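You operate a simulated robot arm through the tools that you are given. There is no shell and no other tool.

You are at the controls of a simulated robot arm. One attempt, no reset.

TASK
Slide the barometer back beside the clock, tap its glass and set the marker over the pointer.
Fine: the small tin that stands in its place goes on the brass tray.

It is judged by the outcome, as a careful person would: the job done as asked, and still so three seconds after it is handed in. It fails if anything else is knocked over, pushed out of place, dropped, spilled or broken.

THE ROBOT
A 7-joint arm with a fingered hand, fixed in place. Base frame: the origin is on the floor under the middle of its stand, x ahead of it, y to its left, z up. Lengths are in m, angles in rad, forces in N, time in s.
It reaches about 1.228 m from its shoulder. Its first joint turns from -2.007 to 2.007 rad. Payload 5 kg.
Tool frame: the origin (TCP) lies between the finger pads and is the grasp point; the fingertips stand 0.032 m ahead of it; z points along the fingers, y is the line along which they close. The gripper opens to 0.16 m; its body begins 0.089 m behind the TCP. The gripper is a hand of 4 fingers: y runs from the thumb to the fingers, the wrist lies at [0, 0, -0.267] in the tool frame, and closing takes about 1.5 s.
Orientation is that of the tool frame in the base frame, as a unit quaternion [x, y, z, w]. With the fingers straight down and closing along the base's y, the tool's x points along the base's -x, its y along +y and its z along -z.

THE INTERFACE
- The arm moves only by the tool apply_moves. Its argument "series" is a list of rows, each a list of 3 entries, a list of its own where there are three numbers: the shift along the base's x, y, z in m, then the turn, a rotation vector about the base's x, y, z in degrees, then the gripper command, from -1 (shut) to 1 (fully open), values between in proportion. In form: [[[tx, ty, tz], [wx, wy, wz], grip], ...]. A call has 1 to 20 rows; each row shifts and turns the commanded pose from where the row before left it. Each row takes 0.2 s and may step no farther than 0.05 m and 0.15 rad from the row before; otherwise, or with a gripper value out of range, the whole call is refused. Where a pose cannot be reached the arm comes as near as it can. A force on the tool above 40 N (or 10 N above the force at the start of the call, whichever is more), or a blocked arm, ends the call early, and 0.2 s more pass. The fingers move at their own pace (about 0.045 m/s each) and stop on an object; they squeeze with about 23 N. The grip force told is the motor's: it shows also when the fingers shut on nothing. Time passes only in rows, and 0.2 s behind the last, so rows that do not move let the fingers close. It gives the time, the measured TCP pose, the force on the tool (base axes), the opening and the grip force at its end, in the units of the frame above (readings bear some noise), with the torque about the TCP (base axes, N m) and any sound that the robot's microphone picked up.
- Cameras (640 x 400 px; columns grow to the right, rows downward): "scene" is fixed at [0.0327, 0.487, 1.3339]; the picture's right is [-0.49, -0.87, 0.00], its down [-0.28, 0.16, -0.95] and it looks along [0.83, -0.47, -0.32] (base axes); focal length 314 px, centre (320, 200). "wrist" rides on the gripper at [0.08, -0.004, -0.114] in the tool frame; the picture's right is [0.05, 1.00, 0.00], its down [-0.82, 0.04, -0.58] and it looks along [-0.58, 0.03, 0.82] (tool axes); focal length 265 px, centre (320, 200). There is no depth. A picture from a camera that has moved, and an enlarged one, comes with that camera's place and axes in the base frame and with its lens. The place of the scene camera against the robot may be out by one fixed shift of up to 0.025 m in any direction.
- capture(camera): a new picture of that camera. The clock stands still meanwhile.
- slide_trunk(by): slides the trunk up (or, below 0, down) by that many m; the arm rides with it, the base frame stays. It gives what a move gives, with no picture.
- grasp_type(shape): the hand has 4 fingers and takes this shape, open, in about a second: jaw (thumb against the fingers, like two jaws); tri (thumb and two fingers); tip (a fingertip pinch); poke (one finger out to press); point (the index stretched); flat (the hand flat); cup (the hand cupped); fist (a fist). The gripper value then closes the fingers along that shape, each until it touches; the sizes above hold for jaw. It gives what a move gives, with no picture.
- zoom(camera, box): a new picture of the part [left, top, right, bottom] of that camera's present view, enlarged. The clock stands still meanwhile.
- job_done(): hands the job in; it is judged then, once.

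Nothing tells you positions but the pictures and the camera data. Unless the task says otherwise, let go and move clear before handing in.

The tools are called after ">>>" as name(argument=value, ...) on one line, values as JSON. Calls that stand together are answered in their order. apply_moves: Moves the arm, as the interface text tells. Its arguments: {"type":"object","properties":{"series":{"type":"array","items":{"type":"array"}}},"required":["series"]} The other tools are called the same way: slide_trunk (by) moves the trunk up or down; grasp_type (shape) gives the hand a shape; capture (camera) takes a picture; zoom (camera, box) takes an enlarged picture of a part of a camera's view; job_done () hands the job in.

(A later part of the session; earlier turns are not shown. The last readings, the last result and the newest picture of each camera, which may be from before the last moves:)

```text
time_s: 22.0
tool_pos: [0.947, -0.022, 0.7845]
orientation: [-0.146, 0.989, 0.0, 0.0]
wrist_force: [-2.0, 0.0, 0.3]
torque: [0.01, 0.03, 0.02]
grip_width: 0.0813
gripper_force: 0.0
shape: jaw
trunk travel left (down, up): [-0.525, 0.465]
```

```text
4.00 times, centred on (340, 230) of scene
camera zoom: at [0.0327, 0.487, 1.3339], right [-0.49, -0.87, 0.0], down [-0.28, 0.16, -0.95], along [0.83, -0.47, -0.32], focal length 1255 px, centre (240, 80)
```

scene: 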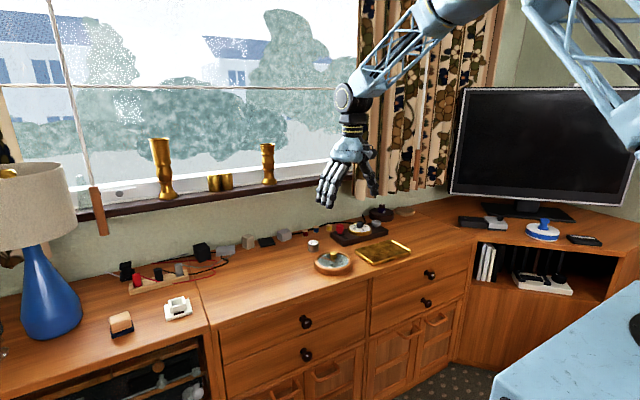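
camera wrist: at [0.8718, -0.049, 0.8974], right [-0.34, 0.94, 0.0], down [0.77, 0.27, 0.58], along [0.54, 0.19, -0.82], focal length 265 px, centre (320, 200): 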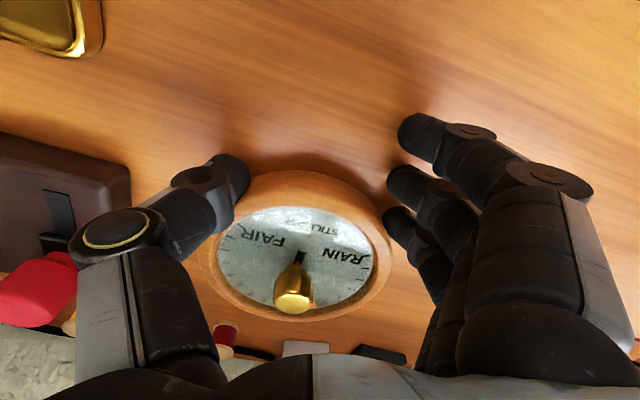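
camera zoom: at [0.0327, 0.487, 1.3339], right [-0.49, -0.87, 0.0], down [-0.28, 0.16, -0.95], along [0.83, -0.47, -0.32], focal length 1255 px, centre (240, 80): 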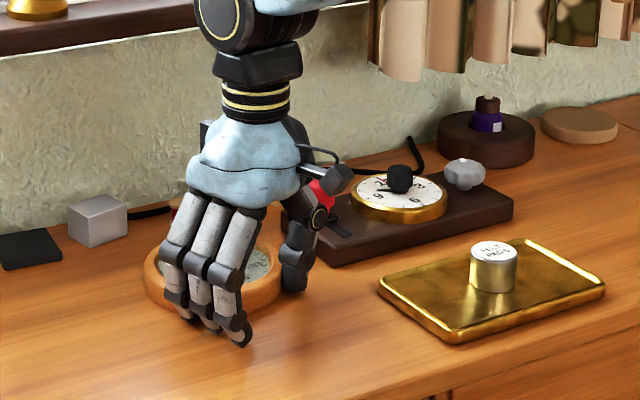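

The knob top now computes to about (1.011, -0.018). I'll give one last 11 mm push, then back straight off and raise the hand.

>>> apply_moves(series=[[[0.006, 0, 0], [0, 0, 0], 0], [[0.005, 0, 0], [0, 0, 0], 0], [[0, 0, 0], [0, 0, 0], 0], [[-0.015, 0, 0], [0, 0, 0], 0], [[-0.03, 0, 0], [0, 0, 0], 0], [[-0.03, 0, 0.01], [0, 0, 0], 0], [[-0.02, 0, 0.04], [0, 0, 0], 0], [[0, 0, 0.045], [0, 0, -8.35], 0], [[0, 0, 0.045], [0, 0, -8.35], 0], [[0, 0, 0.03], [0, 0, 0], 0], [[0, 0, 0], [0, 0, 0], 0]])

>>> capture(camera="wrist")

>>> zoom(camera="scene", box=[270, 180, 410, 280])

>>> zoom(camera="wrist", box=[230, 120, 410, 300])

```text
time_s: 24.4
tool_pos: [0.861, -0.0212, 0.9537]
orientation: [0.001, 1.0, 0.0, 0.001]
wrist_force: [-0.6, 0.5, 0.9]
torque: [-0.03, -0.02, -0.01]
grip_width: 0.0805
gripper_force: 0.1
shape: jaw
trunk travel left (down, up): [-0.525, 0.465]
```

```text
taken
camera wrist: at [0.7821, -0.0255, 1.0675], right [-0.05, 1.0, 0.0], down [0.82, 0.04, 0.58], along [0.58, 0.03, -0.82], focal length 265 px, centre (320, 200)
```

wrist: 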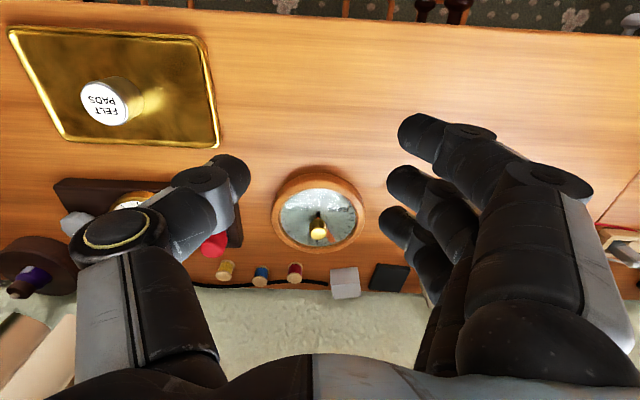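

```text
4.00 times, centred on (340, 230) of scene
camera zoom: at [0.0327, 0.487, 1.3339], right [-0.49, -0.87, 0.0], down [-0.28, 0.16, -0.95], along [0.83, -0.47, -0.32], focal length 1255 px, centre (240, 80)
```

zoom: 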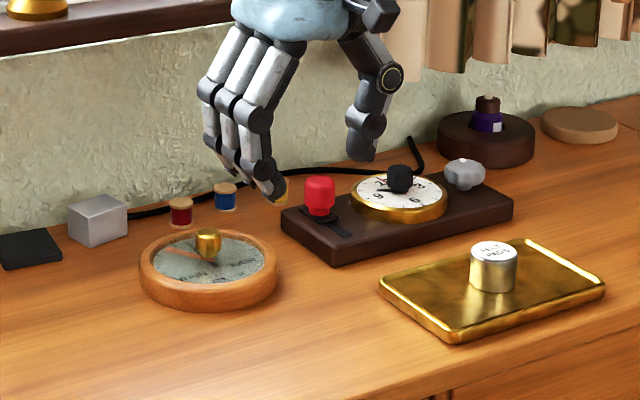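

```text
2.22 times, centred on (320, 210) of wrist
camera zoom: at [0.7821, -0.0255, 1.0675], right [-0.05, 1.0, 0.0], down [0.82, 0.04, 0.58], along [0.58, 0.03, -0.82], focal length 590 px, centre (320, 178)
```

zoom: 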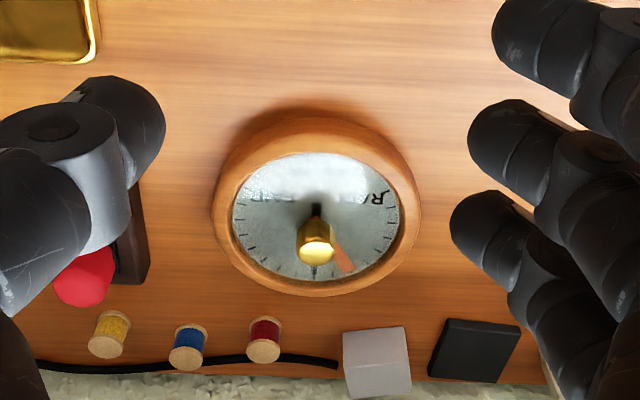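

The barometer now sits at about (1.022, -0.016), within 4 mm of where the tin stood, and the clock, spools and tray look undisturbed. Next I'll shape the hand to poke and see where the fingertip lies.

>>> grasp_type(shape="poke")

>>> capture(camera="wrist")

>>> capture(camera="scene")

>>> zoom(camera="scene", box=[290, 210, 360, 260])

```text
time_s: 25.3
tool_pos: [0.8611, -0.0215, 0.9542]
orientation: [0.0, 1.0, 0.0, 0.0]
wrist_force: [0.4, -1.0, -0.2]
torque: [-0.01, -0.01, -0.01]
grip_width: 0.0
gripper_force: 0.1
shape: poke
trunk travel left (down, up): [-0.525, 0.465]
```

```text
taken
camera wrist: at [0.7822, -0.0256, 1.0674], right [-0.05, 1.0, 0.0], down [0.82, 0.04, 0.58], along [0.58, 0.03, -0.82], focal length 265 px, centre (320, 200)
```

wrist: 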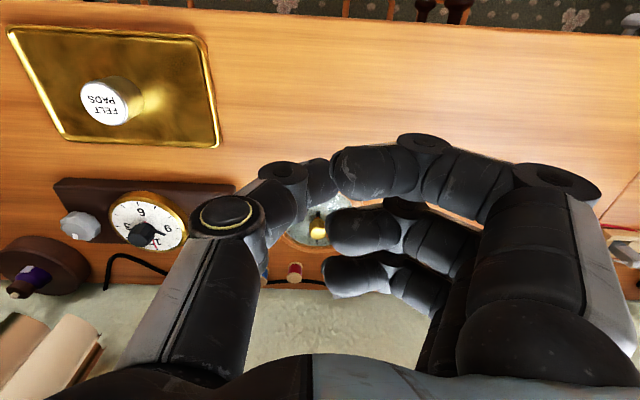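

```text
taken
```

scene: 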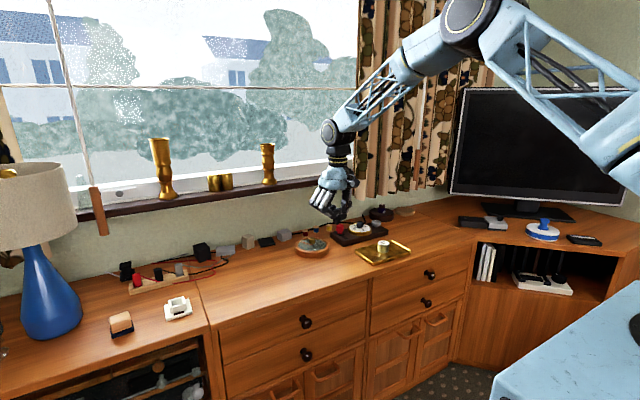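

```text
8.00 times, centred on (325, 235) of scene
camera zoom: at [0.0327, 0.487, 1.3339], right [-0.49, -0.87, 0.0], down [-0.28, 0.16, -0.95], along [0.83, -0.47, -0.32], focal length 2511 px, centre (280, -80)
```

zoom: 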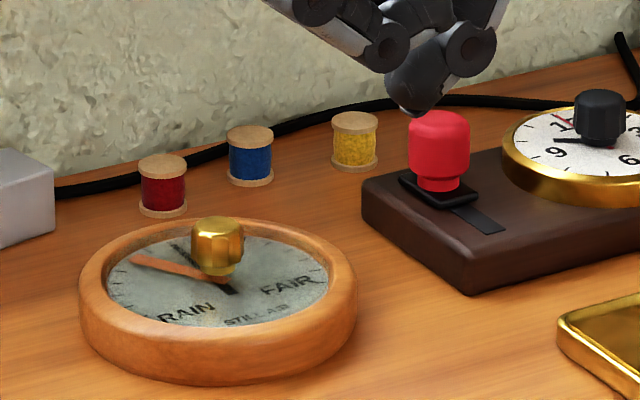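

The barometer's place looks right. I need to see which finger is out in this shape, so I'll zoom in on the hand.

>>> zoom(camera="scene", box=[300, 140, 380, 240])

>>> zoom(camera="wrist", box=[200, 110, 480, 310])

```text
4.00 times, centred on (340, 190) of scene
camera zoom: at [0.0327, 0.487, 1.3339], right [-0.49, -0.87, 0.0], down [-0.28, 0.16, -0.95], along [0.83, -0.47, -0.32], focal length 1255 px, centre (240, 240)
```

zoom: 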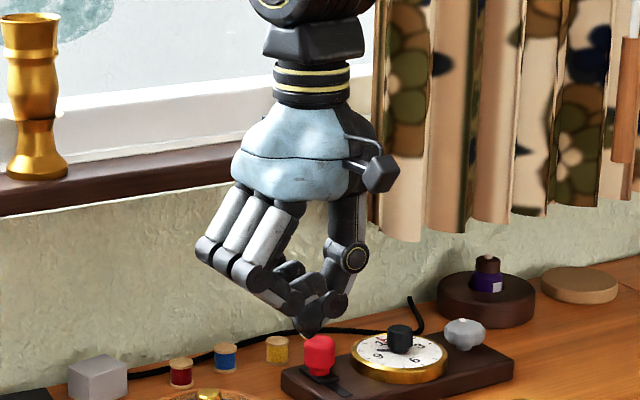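

```text
2.00 times, centred on (340, 210) of wrist
camera zoom: at [0.7822, -0.0256, 1.0674], right [-0.05, 1.0, 0.0], down [0.82, 0.04, 0.58], along [0.58, 0.03, -0.82], focal length 531 px, centre (280, 180)
```

zoom: 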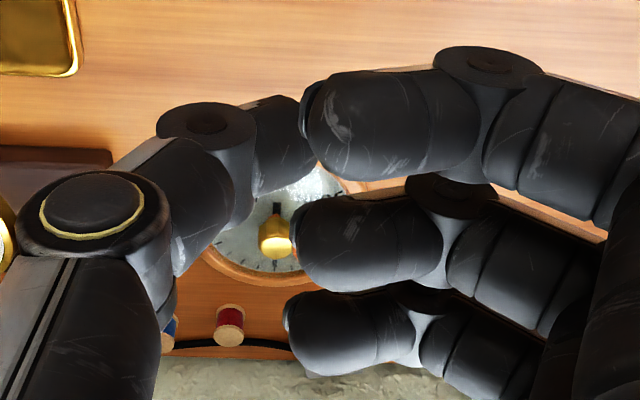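

The fingers look half curled, perhaps because the last grip command carried over. I'll command open in place and look again.

>>> apply_moves(series=[[[0, 0, 0], [0, 0, 0], 1], [[0, 0, 0], [0, 0, 0], 1], [[0, 0, 0], [0, 0, 0], 1], [[0, 0, 0], [0, 0, 0], 1], [[0, 0, 0], [0, 0, 0], 1]])

>>> capture(camera="wrist")

>>> zoom(camera="scene", box=[300, 140, 380, 240])

```text
time_s: 26.5
tool_pos: [0.8616, -0.0214, 0.954]
orientation: [0.0, 1.0, 0.0, 0.0]
wrist_force: [-0.1, 0.0, 0.8]
torque: [-0.02, 0.02, 0.02]
grip_width: 0.0
gripper_force: 0.0
shape: poke
trunk travel left (down, up): [-0.525, 0.465]
```

```text
taken
camera wrist: at [0.7822, -0.0256, 1.0674], right [-0.05, 1.0, 0.0], down [0.82, 0.04, 0.58], along [0.58, 0.03, -0.82], focal length 265 px, centre (320, 200)
```

wrist: 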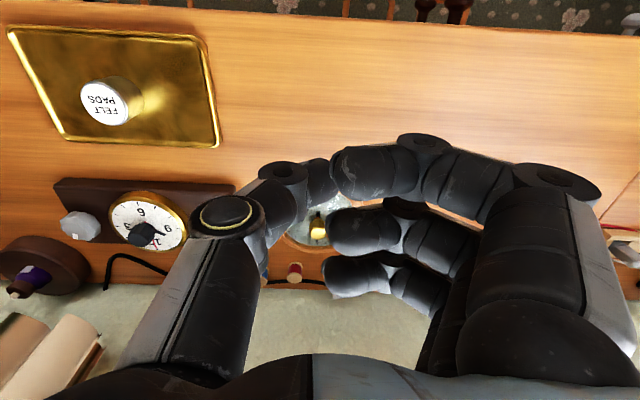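

```text
4.00 times, centred on (340, 190) of scene
camera zoom: at [0.0327, 0.487, 1.3339], right [-0.49, -0.87, 0.0], down [-0.28, 0.16, -0.95], along [0.83, -0.47, -0.32], focal length 1255 px, centre (240, 240)
```

zoom: 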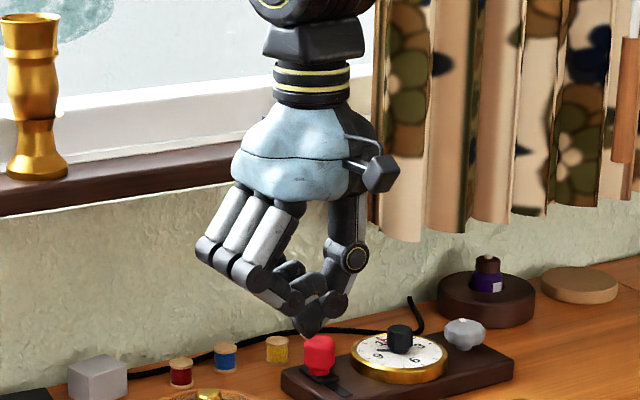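

In this poke shape the tip lies on the tool axis, but the other fingers curl only a little above it and could brush the knob. I'll try the "point" shape, which should stand further out.

>>> grasp_type(shape="point")

>>> capture(camera="wrist")

>>> zoom(camera="scene", box=[300, 140, 380, 240])

```text
time_s: 27.4
tool_pos: [0.8618, -0.021, 0.953]
orientation: [0.001, 1.0, 0.0, 0.0]
wrist_force: [0.0, 0.4, 0.5]
torque: [-0.02, -0.02, 0.01]
grip_width: 0.1524
gripper_force: 0.0
shape: point
trunk travel left (down, up): [-0.525, 0.465]
```

```text
taken
camera wrist: at [0.7822, -0.0256, 1.0674], right [-0.05, 1.0, 0.0], down [0.82, 0.04, 0.58], along [0.58, 0.03, -0.82], focal length 265 px, centre (320, 200)
```

wrist: 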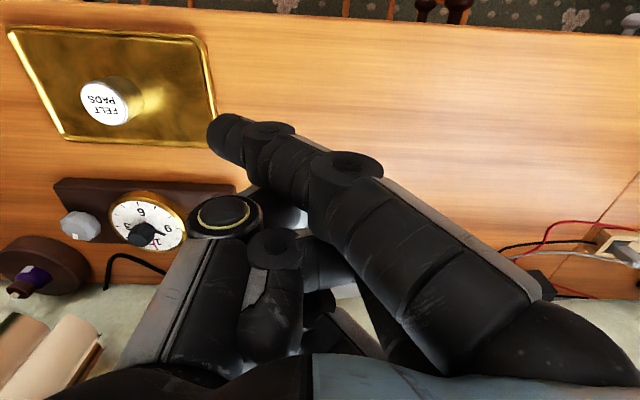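

```text
4.00 times, centred on (340, 190) of scene
camera zoom: at [0.0327, 0.487, 1.3339], right [-0.49, -0.87, 0.0], down [-0.28, 0.16, -0.95], along [0.83, -0.47, -0.32], focal length 1255 px, centre (240, 240)
```

zoom: 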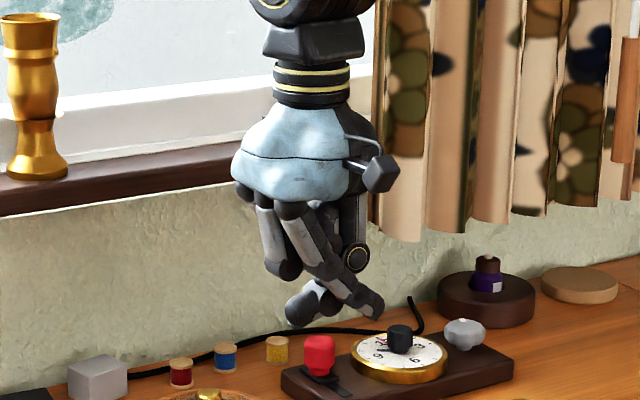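

Here the index slants sideways and other digits hang low, so "point" is worse. I'll go back to "poke" and examine it closely from both cameras.

>>> grasp_type(shape="poke")

>>> zoom(camera="scene", box=[320, 180, 370, 230])

>>> zoom(camera="wrist", box=[280, 130, 400, 210])

```text
time_s: 28.3
tool_pos: [0.8605, -0.0219, 0.9539]
orientation: [0.0, 1.0, 0.0, 0.0]
wrist_force: [-0.2, 0.0, 0.4]
torque: [0.02, -0.02, -0.03]
grip_width: 0.0
gripper_force: 0.0
shape: poke
trunk travel left (down, up): [-0.525, 0.465]
```

```text
8.00 times, centred on (345, 205) of scene
camera zoom: at [0.0327, 0.487, 1.3339], right [-0.49, -0.87, 0.0], down [-0.28, 0.16, -0.95], along [0.83, -0.47, -0.32], focal length 2511 px, centre (120, 160)
```

zoom: 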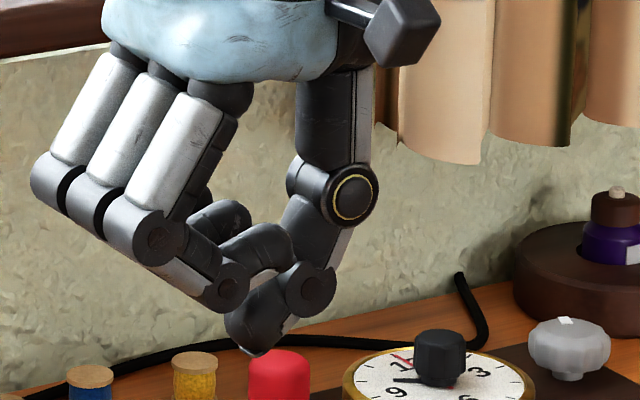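

```text
5.00 times, centred on (340, 170) of wrist
camera zoom: at [0.7822, -0.0256, 1.0674], right [-0.05, 1.0, 0.0], down [0.82, 0.04, 0.58], along [0.58, 0.03, -0.82], focal length 1327 px, centre (220, 350)
```

zoom: 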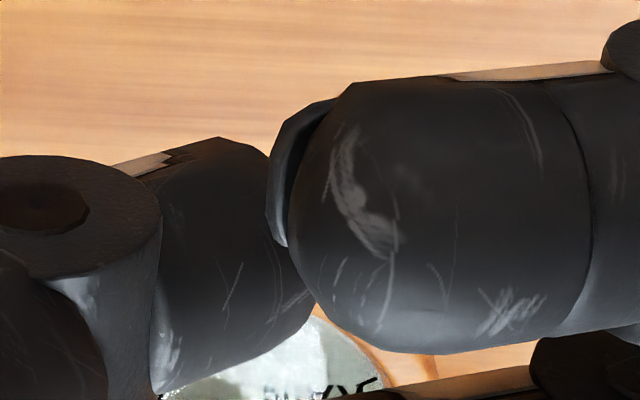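

The poking digit is the thumb, but its own joint and the curled fingers sit only about 17 mm above its tip. Before choosing, I'll look at the "tip" and "tri" shapes, which I'd also want for the knob.

>>> grasp_type(shape="tip")

>>> zoom(camera="scene", box=[310, 160, 390, 230])

>>> capture(camera="wrist")

```text
time_s: 29.2
tool_pos: [0.8609, -0.0219, 0.9539]
orientation: [0.0, 1.0, 0.0, 0.0]
wrist_force: [0.6, 0.0, -0.1]
torque: [-0.02, 0.04, 0.01]
grip_width: 0.1601
gripper_force: 0.1
shape: tip
trunk travel left (down, up): [-0.525, 0.465]
```

```text
5.71 times, centred on (350, 195) of scene
camera zoom: at [0.0327, 0.487, 1.3339], right [-0.49, -0.87, 0.0], down [-0.28, 0.16, -0.95], along [0.83, -0.47, -0.32], focal length 1793 px, centre (149, 229)
```

zoom: 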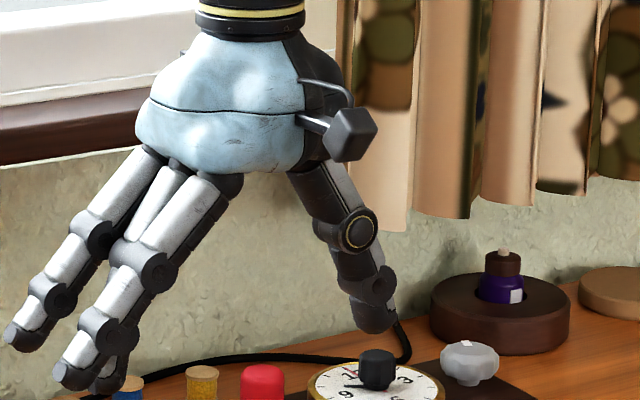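

```text
taken
camera wrist: at [0.7822, -0.0256, 1.0674], right [-0.05, 1.0, 0.0], down [0.82, 0.04, 0.58], along [0.58, 0.03, -0.82], focal length 265 px, centre (320, 200)
```

wrist: 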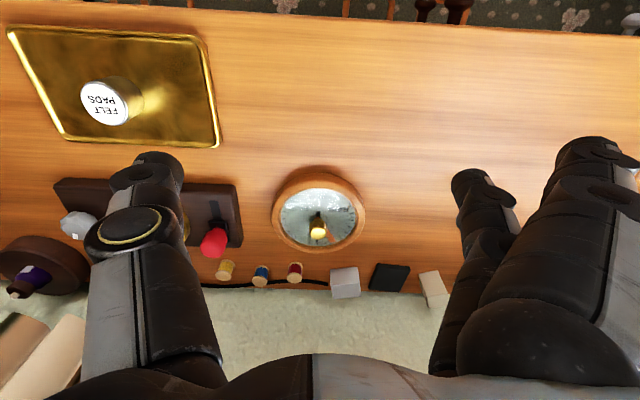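

I'll close this shape in the air to see how the pinch meets.

>>> apply_moves(series=[[[0, 0, 0], [0, 0, 0], -0.6], [[0, 0, 0], [0, 0, 0], -0.6], [[0, 0, 0], [0, 0, 0], -0.6], [[0, 0, 0], [0, 0, 0], -0.6], [[0, 0, 0], [0, 0, 0], -0.6], [[0, 0, 0], [0, 0, 0], -0.6], [[0, 0, 0], [0, 0, 0], -0.6], [[0, 0, 0], [0, 0, 0], -0.6], [[0, 0, 0], [0, 0, 0], -0.6]])

>>> zoom(camera="scene", box=[310, 160, 390, 230])

>>> capture(camera="wrist")

```text
time_s: 31.2
tool_pos: [0.8607, -0.0206, 0.9535]
orientation: [0.0, 1.0, 0.0, 0.0]
wrist_force: [0.3, -0.4, 0.0]
torque: [0.0, 0.04, 0.02]
grip_width: 0.0327
gripper_force: 0.0
shape: tip
trunk travel left (down, up): [-0.525, 0.465]
```

```text
5.71 times, centred on (350, 195) of scene
camera zoom: at [0.0327, 0.487, 1.3339], right [-0.49, -0.87, 0.0], down [-0.28, 0.16, -0.95], along [0.83, -0.47, -0.32], focal length 1793 px, centre (149, 229)
```

zoom: 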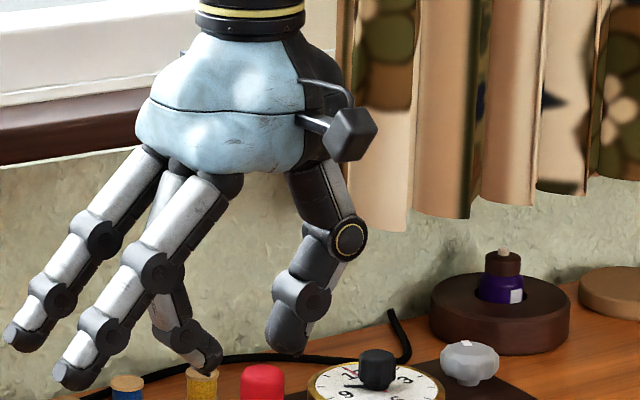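

```text
taken
camera wrist: at [0.7822, -0.0256, 1.0674], right [-0.05, 1.0, 0.0], down [0.82, 0.04, 0.58], along [0.58, 0.03, -0.82], focal length 265 px, centre (320, 200)
```

wrist: 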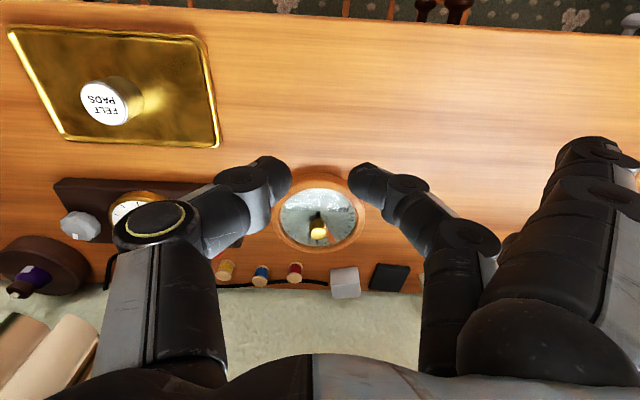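

This is ideal: the thumb and middle finger pinch on the tool axis while the other fingers stay well clear. I'll close the pinch fully and use it both as the tapper and, later, as the knob grip.

>>> apply_moves(series=[[[0, 0, 0], [0, 0, 0], -1], [[0, 0, 0], [0, 0, 0], -1], [[0, 0, 0], [0, 0, 0], -1], [[0, 0, 0], [0, 0, 0], -1]])

>>> zoom(camera="scene", box=[310, 160, 390, 230])

>>> capture(camera="wrist")

```text
time_s: 32.2
tool_pos: [0.8615, -0.0207, 0.9541]
orientation: [0.0, 1.0, 0.0, 0.0]
wrist_force: [0.2, 0.0, 0.2]
torque: [-0.01, -0.01, 0.03]
grip_width: 0.0
gripper_force: 22.8
shape: tip
trunk travel left (down, up): [-0.525, 0.465]
```

```text
5.71 times, centred on (350, 195) of scene
camera zoom: at [0.0327, 0.487, 1.3339], right [-0.49, -0.87, 0.0], down [-0.28, 0.16, -0.95], along [0.83, -0.47, -0.32], focal length 1793 px, centre (149, 229)
```

zoom: 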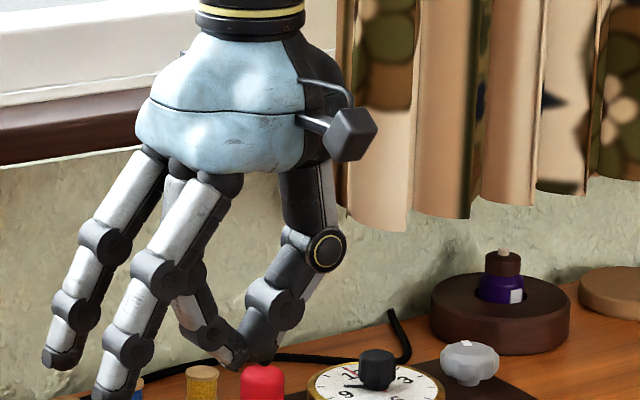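

```text
taken
camera wrist: at [0.7822, -0.0256, 1.0674], right [-0.05, 1.0, 0.0], down [0.82, 0.04, 0.58], along [0.58, 0.03, -0.82], focal length 265 px, centre (320, 200)
```

wrist: 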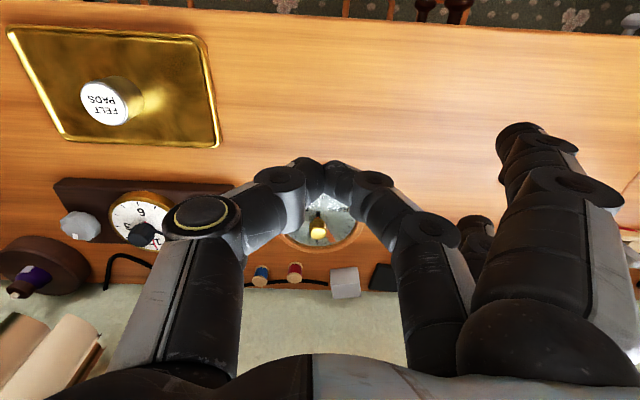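

The closed pinch tip sits on the tool axis about 35 mm below the TCP, with the other fingers off to the side and higher. I'll move above the front part of the glass at about (0.987, -0.016), clear of the knob, and check.

>>> apply_moves(series=[[[0.0314, 0.0013, -0.0235], [0, 0, 0], -1], [[0.0314, 0.0013, -0.0235], [0, 0, 0], -1], [[0.0314, 0.0013, -0.0235], [0, 0, 0], -1], [[0.0314, 0.0013, -0.0235], [0, 0, 0], -1], [[0, 0, -0.015], [0, 0, 0], -1], [[0, 0, 0], [0, 0, 0], -1]])

>>> zoom(camera="scene", box=[280, 190, 370, 260])

>>> capture(camera="wrist")

```text
time_s: 33.6
tool_pos: [0.9876, -0.0172, 0.8444]
orientation: [0.0, 1.0, -0.001, 0.0]
wrist_force: [-1.0, 0.7, -0.6]
torque: [0.0, -0.03, 0.01]
grip_width: 0.0
gripper_force: 23.2
shape: tip
trunk travel left (down, up): [-0.525, 0.465]
```

```text
5.71 times, centred on (325, 225) of scene
camera zoom: at [0.0327, 0.487, 1.3339], right [-0.49, -0.87, 0.0], down [-0.28, 0.16, -0.95], along [0.83, -0.47, -0.32], focal length 1793 px, centre (291, 57)
```

zoom: 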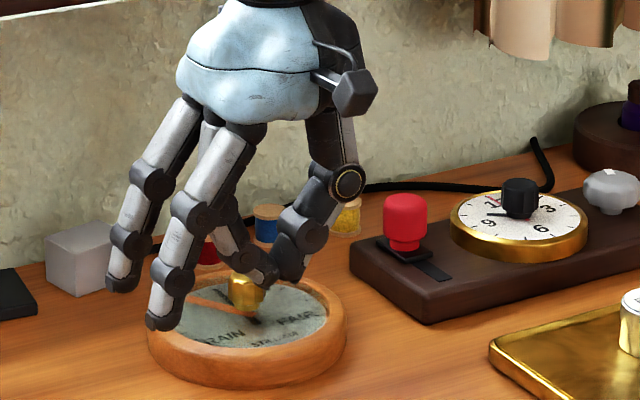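

```text
taken
camera wrist: at [0.9079, -0.0209, 0.9579], right [-0.05, 1.0, 0.0], down [0.82, 0.04, 0.58], along [0.58, 0.03, -0.82], focal length 265 px, centre (320, 200)
```

wrist: 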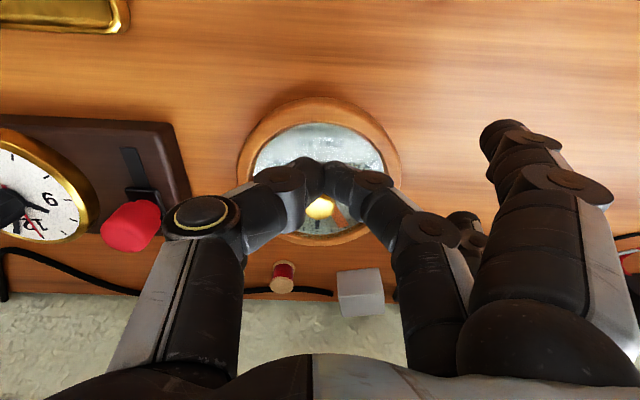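

The pinch is over the front of the glass, about 35 mm short of the knob. I'll shift back 3 mm for margin and lower toward the glass, finishing in small steps.

>>> apply_moves(series=[[[-0.003, 0.001, -0.012], [0, 0, 0], -1], [[0, 0, -0.012], [0, 0, 0], -1], [[0, 0, -0.006], [0, 0, 0], -1], [[0, 0, 0], [0, 0, 0], -1]])

>>> zoom(camera="scene", box=[280, 200, 370, 260])

>>> zoom(camera="wrist", box=[220, 80, 420, 280])

```text
time_s: 34.6
tool_pos: [0.9835, -0.0152, 0.8151]
orientation: [0.0, 1.0, 0.0, 0.0]
wrist_force: [-0.1, -1.4, 1.0]
torque: [0.02, 0.01, -0.04]
grip_width: 0.0001
gripper_force: 23.3
shape: tip
trunk travel left (down, up): [-0.525, 0.465]
```

```text
6.67 times, centred on (325, 230) of scene
camera zoom: at [0.0327, 0.487, 1.3339], right [-0.49, -0.87, 0.0], down [-0.28, 0.16, -0.95], along [0.83, -0.47, -0.32], focal length 2092 px, centre (287, 0)
```

zoom: 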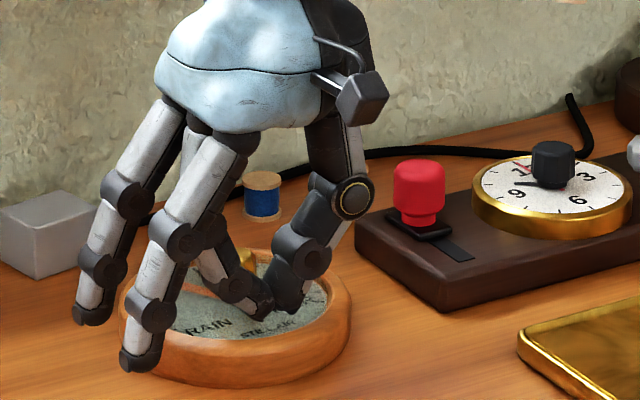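

```text
2.00 times, centred on (320, 180) of wrist
camera zoom: at [0.9047, -0.0202, 0.9285], right [-0.05, 1.0, 0.0], down [0.82, 0.04, 0.58], along [0.58, 0.03, -0.82], focal length 531 px, centre (320, 240)
```

zoom: 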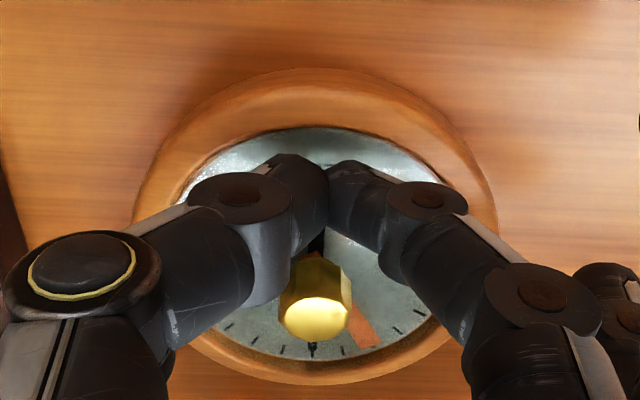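

Everything is clear, so I'll descend in 2 mm steps toward the glass.

>>> apply_moves(series=[[[0, 0, -0.002], [0, 0, 0], -1], [[0, 0, -0.002], [0, 0, 0], -1], [[0, 0, -0.002], [0, 0, 0], -1], [[0, 0, -0.002], [0, 0, 0], -1]])

>>> zoom(camera="scene", box=[290, 205, 360, 260])

```text
time_s: 35.6
tool_pos: [0.9849, -0.0164, 0.8088]
orientation: [-0.001, 1.0, 0.0, 0.001]
wrist_force: [-2.3, -0.7, 9.1]
torque: [-0.04, 0.09, 0.01]
grip_width: 0.0
gripper_force: 22.9
shape: tip
trunk travel left (down, up): [-0.525, 0.465]
heard: click
```

```text
7.27 times, centred on (325, 232) of scene
camera zoom: at [0.0327, 0.487, 1.3339], right [-0.49, -0.87, 0.0], down [-0.28, 0.16, -0.95], along [0.83, -0.47, -0.32], focal length 2282 px, centre (284, -36)
```

zoom: 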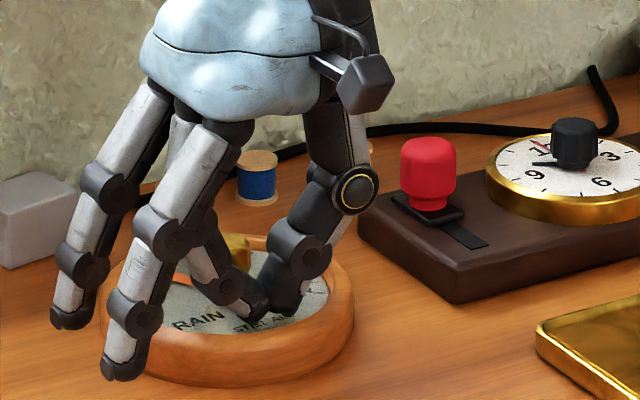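

The tip met the glass with a click at about 9 N, so the tap has registered. I'll lift straight up and back off to see where the pointer settled.

>>> apply_moves(series=[[[0, 0, 0.004], [0, 0, 0], -1], [[0, 0, 0.015], [0, 0, 0], -1], [[0, 0, 0.03], [0, 0, 0], -1], [[-0.02, 0, 0.035], [0, 0, 0], -1], [[-0.035, 0, 0.03], [0, 0, 0], -1], [[-0.035, 0, 0.03], [0, 0, 0], -1], [[-0.035, 0, 0], [0, 0, 0], -1], [[0, 0, 0], [0, 0, 0], -1]])

>>> zoom(camera="scene", box=[290, 210, 350, 260])

>>> zoom(camera="wrist", box=[260, 160, 380, 250])

>>> capture(camera="wrist")

```text
time_s: 37.4
tool_pos: [0.8599, -0.0145, 0.9501]
orientation: [0.0, 1.0, 0.0, 0.0]
wrist_force: [-0.7, 0.1, -1.0]
torque: [0.03, -0.03, -0.04]
grip_width: 0.0001
gripper_force: 23.0
shape: tip
trunk travel left (down, up): [-0.525, 0.465]
```

```text
8.00 times, centred on (320, 235) of scene
camera zoom: at [0.0327, 0.487, 1.3339], right [-0.49, -0.87, 0.0], down [-0.28, 0.16, -0.95], along [0.83, -0.47, -0.32], focal length 2511 px, centre (320, -80)
```

zoom: 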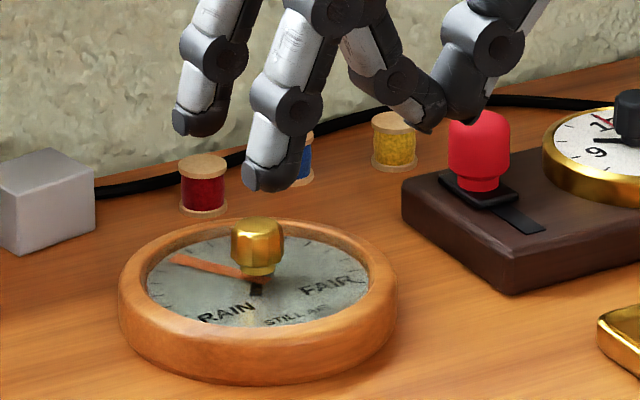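

```text
4.44 times, centred on (320, 205) of wrist
camera zoom: at [0.7822, -0.0188, 1.0629], right [-0.05, 1.0, 0.0], down [0.82, 0.04, 0.58], along [0.58, 0.03, -0.82], focal length 1180 px, centre (320, 178)
```

zoom: 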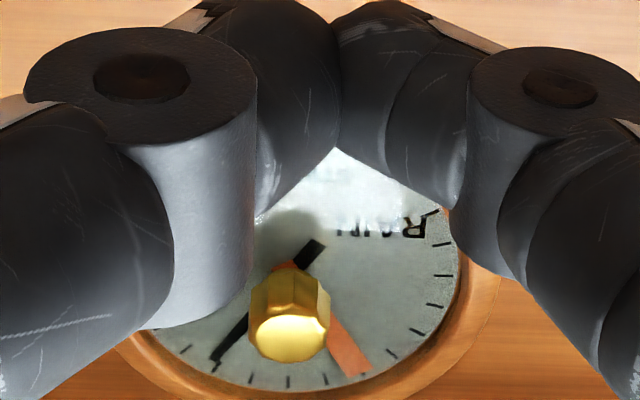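

```text
taken
camera wrist: at [0.7822, -0.0188, 1.0629], right [-0.05, 1.0, 0.0], down [0.82, 0.04, 0.58], along [0.58, 0.03, -0.82], focal length 265 px, centre (320, 200)
```

wrist: 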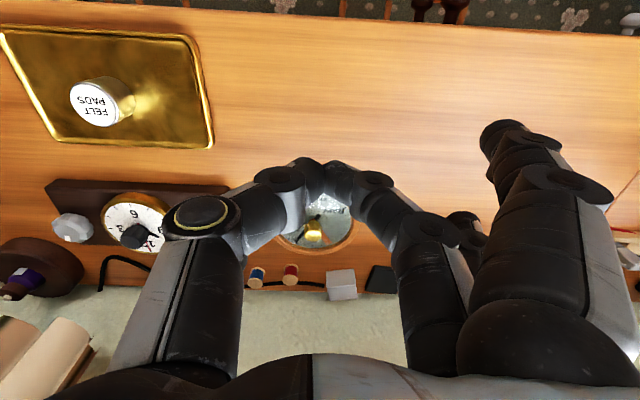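

The tap moved the pointer: I now read the pointer at about -32° and the copper marker at about +28° (measured from +x, seen from above). The knob therefore has to turn roughly 60° clockwise. I'll open the pinch a little, pre-turn the hand about +56° with a slight forward tilt for reach, and move above the knob.

>>> apply_moves(series=[[[0, 0, 0.005], [-2.19, -4.49, 0], -0.44], [[0.0232, 0, -0.007], [0, 0, 8], -0.44], [[0.0232, 0, -0.007], [0, 0, 8], -0.44], [[0.0232, 0, -0.007], [0, 0, 8], -0.44], [[0.0232, 0, -0.007], [0, 0, 8], -0.44], [[0.0232, 0, -0.007], [0, 0, 8], -0.44], [[0.0232, 0, -0.007], [0, 0, 8], -0.44], [[0.0232, -0.001, -0.007], [0, 0, 8], -0.44], [[0, 0, 0], [0, 0, 0], -0.44], [[0, 0, 0], [0, 0, 0], -0.44]])

>>> capture(camera="wrist")

>>> zoom(camera="scene", box=[270, 170, 390, 260])

```text
time_s: 39.6
tool_pos: [1.0212, -0.0182, 0.9055]
orientation: [-0.469, 0.882, 0.001, 0.043]
wrist_force: [0.3, 0.3, -0.1]
torque: [0.01, -0.02, -0.01]
grip_width: 0.0439
gripper_force: 0.1
shape: tip
trunk travel left (down, up): [-0.525, 0.465]
```

```text
taken
camera wrist: at [0.9732, -0.0917, 1.0136], right [-0.86, 0.52, -0.04], down [0.38, 0.67, 0.64], along [0.36, 0.53, -0.77], focal length 265 px, centre (320, 200)
```

wrist: 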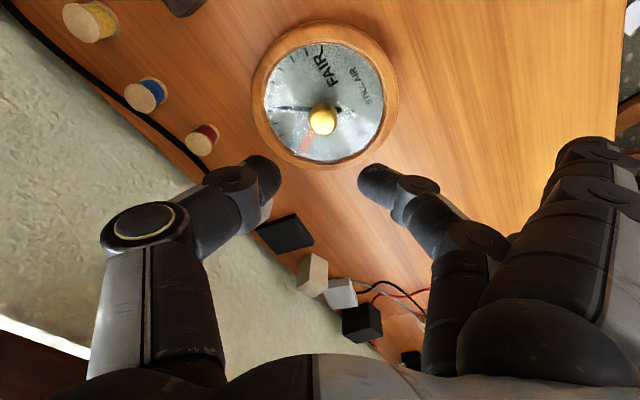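

```text
4.44 times, centred on (330, 215) of scene
camera zoom: at [0.0327, 0.487, 1.3339], right [-0.49, -0.87, 0.0], down [-0.28, 0.16, -0.95], along [0.83, -0.47, -0.32], focal length 1395 px, centre (276, 133)
```

zoom: 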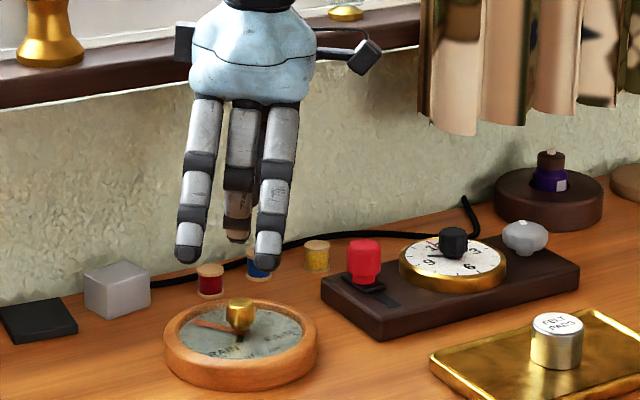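

I'm above the knob, and this view shows the dial well. I'll zoom in to measure the knob centre and both hands accurately.

>>> zoom(camera="wrist", box=[240, 10, 410, 180])

```text
2.35 times, centred on (325, 95) of wrist
camera zoom: at [0.9732, -0.0917, 1.0136], right [-0.86, 0.52, -0.04], down [0.38, 0.67, 0.64], along [0.36, 0.53, -0.77], focal length 624 px, centre (308, 447)
```

zoom: 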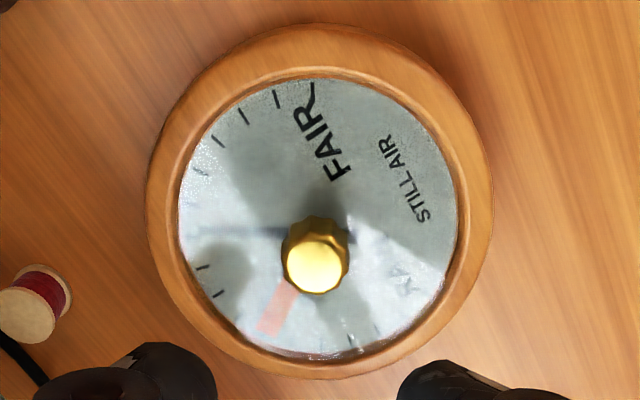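

Triangulating three views puts the knob at about (1.027, -0.0155) with its top at z≈0.796. I'll shift over a few millimetres, lower until the tips are just above the knob, and check centring.

>>> apply_moves(series=[[[0.004, 0.0017, -0.02], [0, 0, 0], -0.44], [[0, 0, -0.02], [0, 0, 0], -0.44], [[0, 0, -0.018], [0, 0, 0], -0.44], [[0, 0, 0], [0, 0, 0], -0.44]])

>>> capture(camera="wrist")

>>> zoom(camera="scene", box=[280, 190, 370, 260])

```text
time_s: 40.6
tool_pos: [1.0259, -0.0144, 0.8486]
orientation: [-0.469, 0.882, 0.001, 0.044]
wrist_force: [-0.4, -0.3, 0.4]
torque: [0.0, 0.0, 0.0]
grip_width: 0.0443
gripper_force: 0.1
shape: tip
trunk travel left (down, up): [-0.525, 0.465]
```

```text
taken
camera wrist: at [0.9771, -0.089, 0.956], right [-0.85, 0.52, -0.04], down [0.38, 0.67, 0.64], along [0.36, 0.53, -0.77], focal length 265 px, centre (320, 200)
```

wrist: 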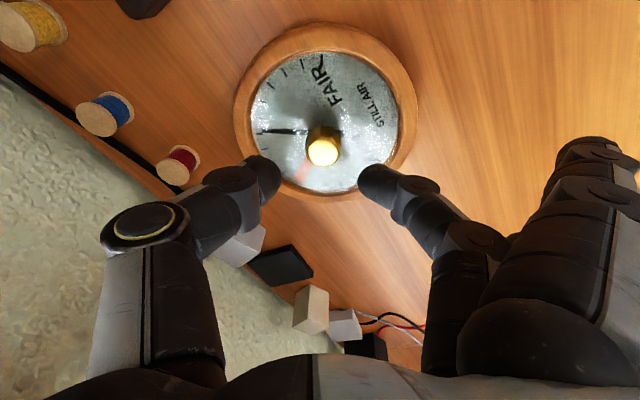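

```text
5.71 times, centred on (325, 225) of scene
camera zoom: at [0.0327, 0.487, 1.3339], right [-0.49, -0.87, 0.0], down [-0.28, 0.16, -0.95], along [0.83, -0.47, -0.32], focal length 1793 px, centre (291, 57)
```

zoom: 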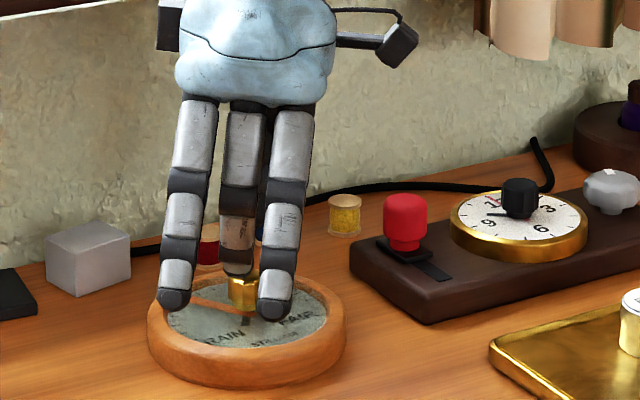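

The knob is centred between the thumb and middle finger, within about 2 mm. I'll lower around it.

>>> apply_moves(series=[[[-0.001, -0.0015, -0.01], [0, 0, 0], -0.44], [[0, 0, -0.01], [0, 0, 0], -0.44], [[0, 0, -0.006], [0, 0, 0], -0.44], [[0, 0, -0.004], [0, 0, 0], -0.44], [[0, 0, 0], [0, 0, 0], -0.44]])

>>> capture(camera="wrist")

>>> zoom(camera="scene", box=[290, 205, 360, 260])

```text
time_s: 41.8
tool_pos: [1.0252, -0.0157, 0.82]
orientation: [-0.469, 0.882, 0.001, 0.044]
wrist_force: [0.1, -0.9, 0.0]
torque: [-0.02, 0.0, -0.03]
grip_width: 0.0444
gripper_force: 0.0
shape: tip
trunk travel left (down, up): [-0.525, 0.465]
```

```text
taken
camera wrist: at [0.9764, -0.0903, 0.9254], right [-0.85, 0.52, -0.04], down [0.38, 0.67, 0.64], along [0.36, 0.53, -0.77], focal length 265 px, centre (320, 200)
```

wrist: 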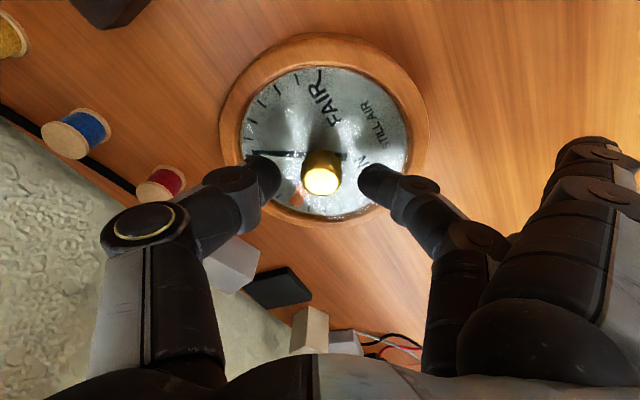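

```text
7.27 times, centred on (325, 232) of scene
camera zoom: at [0.0327, 0.487, 1.3339], right [-0.49, -0.87, 0.0], down [-0.28, 0.16, -0.95], along [0.83, -0.47, -0.32], focal length 2282 px, centre (284, -36)
```

zoom: 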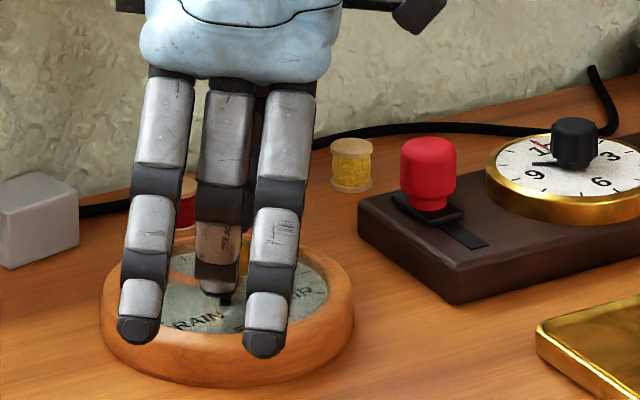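

The knob sits right between the pads and nothing is touching. I'll close the pinch on it.

>>> apply_moves(series=[[[0, 0, 0], [0, 0, 0], -0.7], [[0, 0, 0], [0, 0, 0], -0.8], [[0, 0, 0], [0, 0, 0], -1], [[0, 0, 0], [0, 0, 0], -1], [[0, 0, 0], [0, 0, 0], -1]])

>>> capture(camera="wrist")

>>> zoom(camera="wrist", box=[210, 30, 440, 240])

```text
time_s: 43.0
tool_pos: [1.0257, -0.0169, 0.8179]
orientation: [-0.469, 0.882, 0.001, 0.043]
wrist_force: [0.4, 1.1, -0.6]
torque: [0.06, 0.06, 0.02]
grip_width: 0.0187
gripper_force: 23.4
shape: tip
trunk travel left (down, up): [-0.525, 0.465]
```

```text
taken
camera wrist: at [0.9765, -0.0901, 0.9251], right [-0.85, 0.52, -0.04], down [0.38, 0.67, 0.64], along [0.36, 0.53, -0.77], focal length 265 px, centre (320, 200)
```

wrist: 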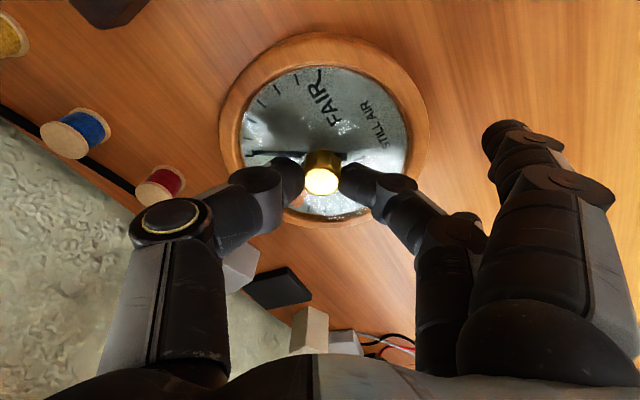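

```text
1.90 times, centred on (325, 135) of wrist
camera zoom: at [0.9765, -0.0901, 0.9251], right [-0.85, 0.52, -0.04], down [0.38, 0.67, 0.64], along [0.36, 0.53, -0.77], focal length 506 px, centre (310, 324)
```

zoom: 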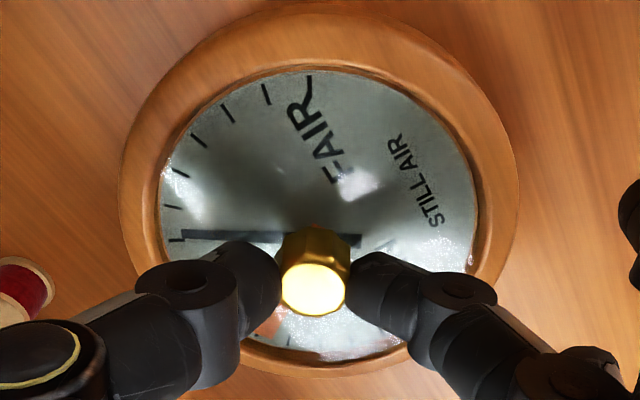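

The knob is held firmly. I'll turn the hand clockwise by 30° first and check that the marker follows while the case stays put.

>>> apply_moves(series=[[[0, 0.0003, 0], [0, 0, -7.5], -1], [[0, 0.0003, 0], [0, 0, -7.5], -1], [[0, 0.0003, 0], [0, 0, -7.5], -1], [[0, 0.0003, 0], [0, 0, -7.5], -1], [[0, 0, 0], [0, 0, 0], -1]])

>>> zoom(camera="wrist", box=[210, 30, 440, 240])

>>> zoom(camera="scene", box=[290, 205, 360, 260])

```text
time_s: 44.2
tool_pos: [1.0241, -0.0155, 0.8198]
orientation: [-0.224, 0.974, -0.01, 0.042]
wrist_force: [-0.3, -1.6, -0.2]
torque: [0.01, 0.04, -0.03]
grip_width: 0.0182
gripper_force: 22.6
shape: tip
trunk travel left (down, up): [-0.525, 0.465]
```

```text
1.90 times, centred on (325, 135) of wrist
camera zoom: at [0.9461, -0.0544, 0.9253], right [-0.48, 0.88, -0.04], down [0.66, 0.39, 0.64], along [0.57, 0.28, -0.77], focal length 506 px, centre (310, 324)
```

zoom: 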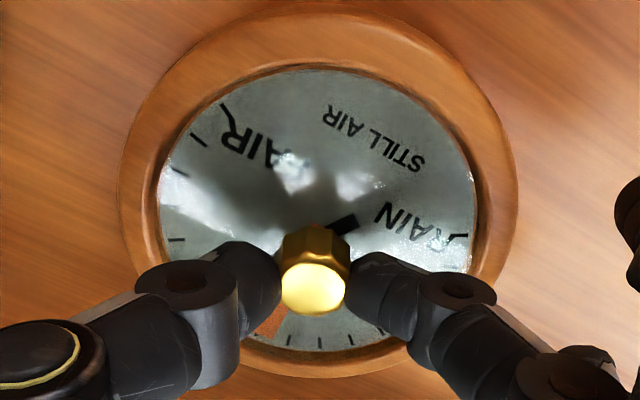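

```text
7.27 times, centred on (325, 232) of scene
camera zoom: at [0.0327, 0.487, 1.3339], right [-0.49, -0.87, 0.0], down [-0.28, 0.16, -0.95], along [0.83, -0.47, -0.32], focal length 2282 px, centre (284, -36)
```

zoom: 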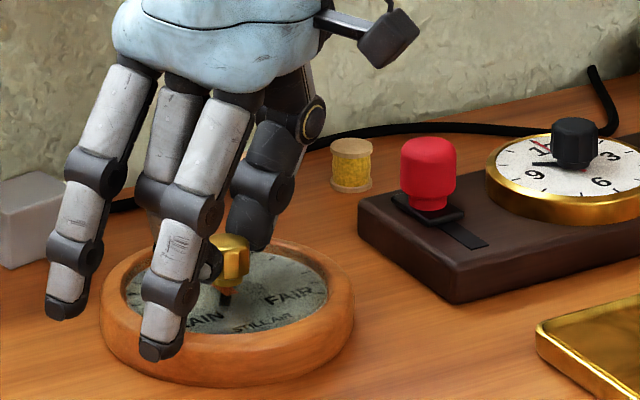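

The marker turned with the hand and the dial lettering stayed put, so the case isn't moving. I'll turn another 31°, which should bring it close to the pointer.

>>> apply_moves(series=[[[0, 0.0003, 0], [0, 0, -7.8], -1], [[0, 0.0003, 0], [0, 0, -7.8], -1], [[0, 0.0003, 0], [0, 0, -7.8], -1], [[0, 0.0003, 0], [0, 0, -7.8], -1], [[0, 0, 0], [0, 0, 0], -1]])

>>> zoom(camera="wrist", box=[210, 30, 440, 240])

>>> zoom(camera="scene", box=[290, 205, 360, 260])

```text
time_s: 45.4
tool_pos: [1.0251, -0.0133, 0.8183]
orientation: [0.047, 0.998, -0.021, 0.039]
wrist_force: [0.1, 0.3, -0.5]
torque: [0.04, 0.0, 0.0]
grip_width: 0.0184
gripper_force: 22.8
shape: tip
trunk travel left (down, up): [-0.525, 0.465]
```

```text
1.90 times, centred on (325, 135) of wrist
camera zoom: at [0.9378, -0.005, 0.9254], right [0.04, 1.0, -0.04], down [0.77, -0.01, 0.64], along [0.64, -0.06, -0.77], focal length 506 px, centre (310, 324)
```

zoom: 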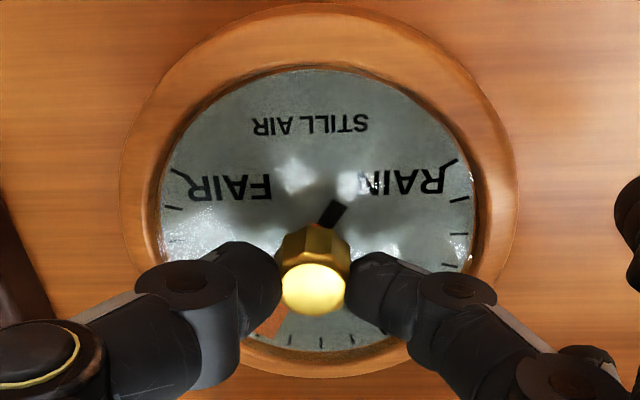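

```text
7.27 times, centred on (325, 232) of scene
camera zoom: at [0.0327, 0.487, 1.3339], right [-0.49, -0.87, 0.0], down [-0.28, 0.16, -0.95], along [0.83, -0.47, -0.32], focal length 2282 px, centre (284, -36)
```

zoom: 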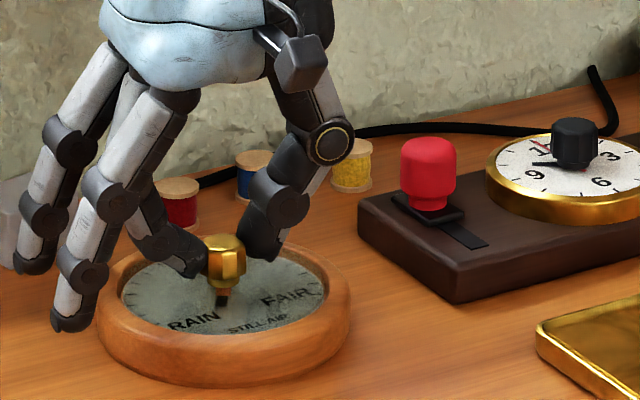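

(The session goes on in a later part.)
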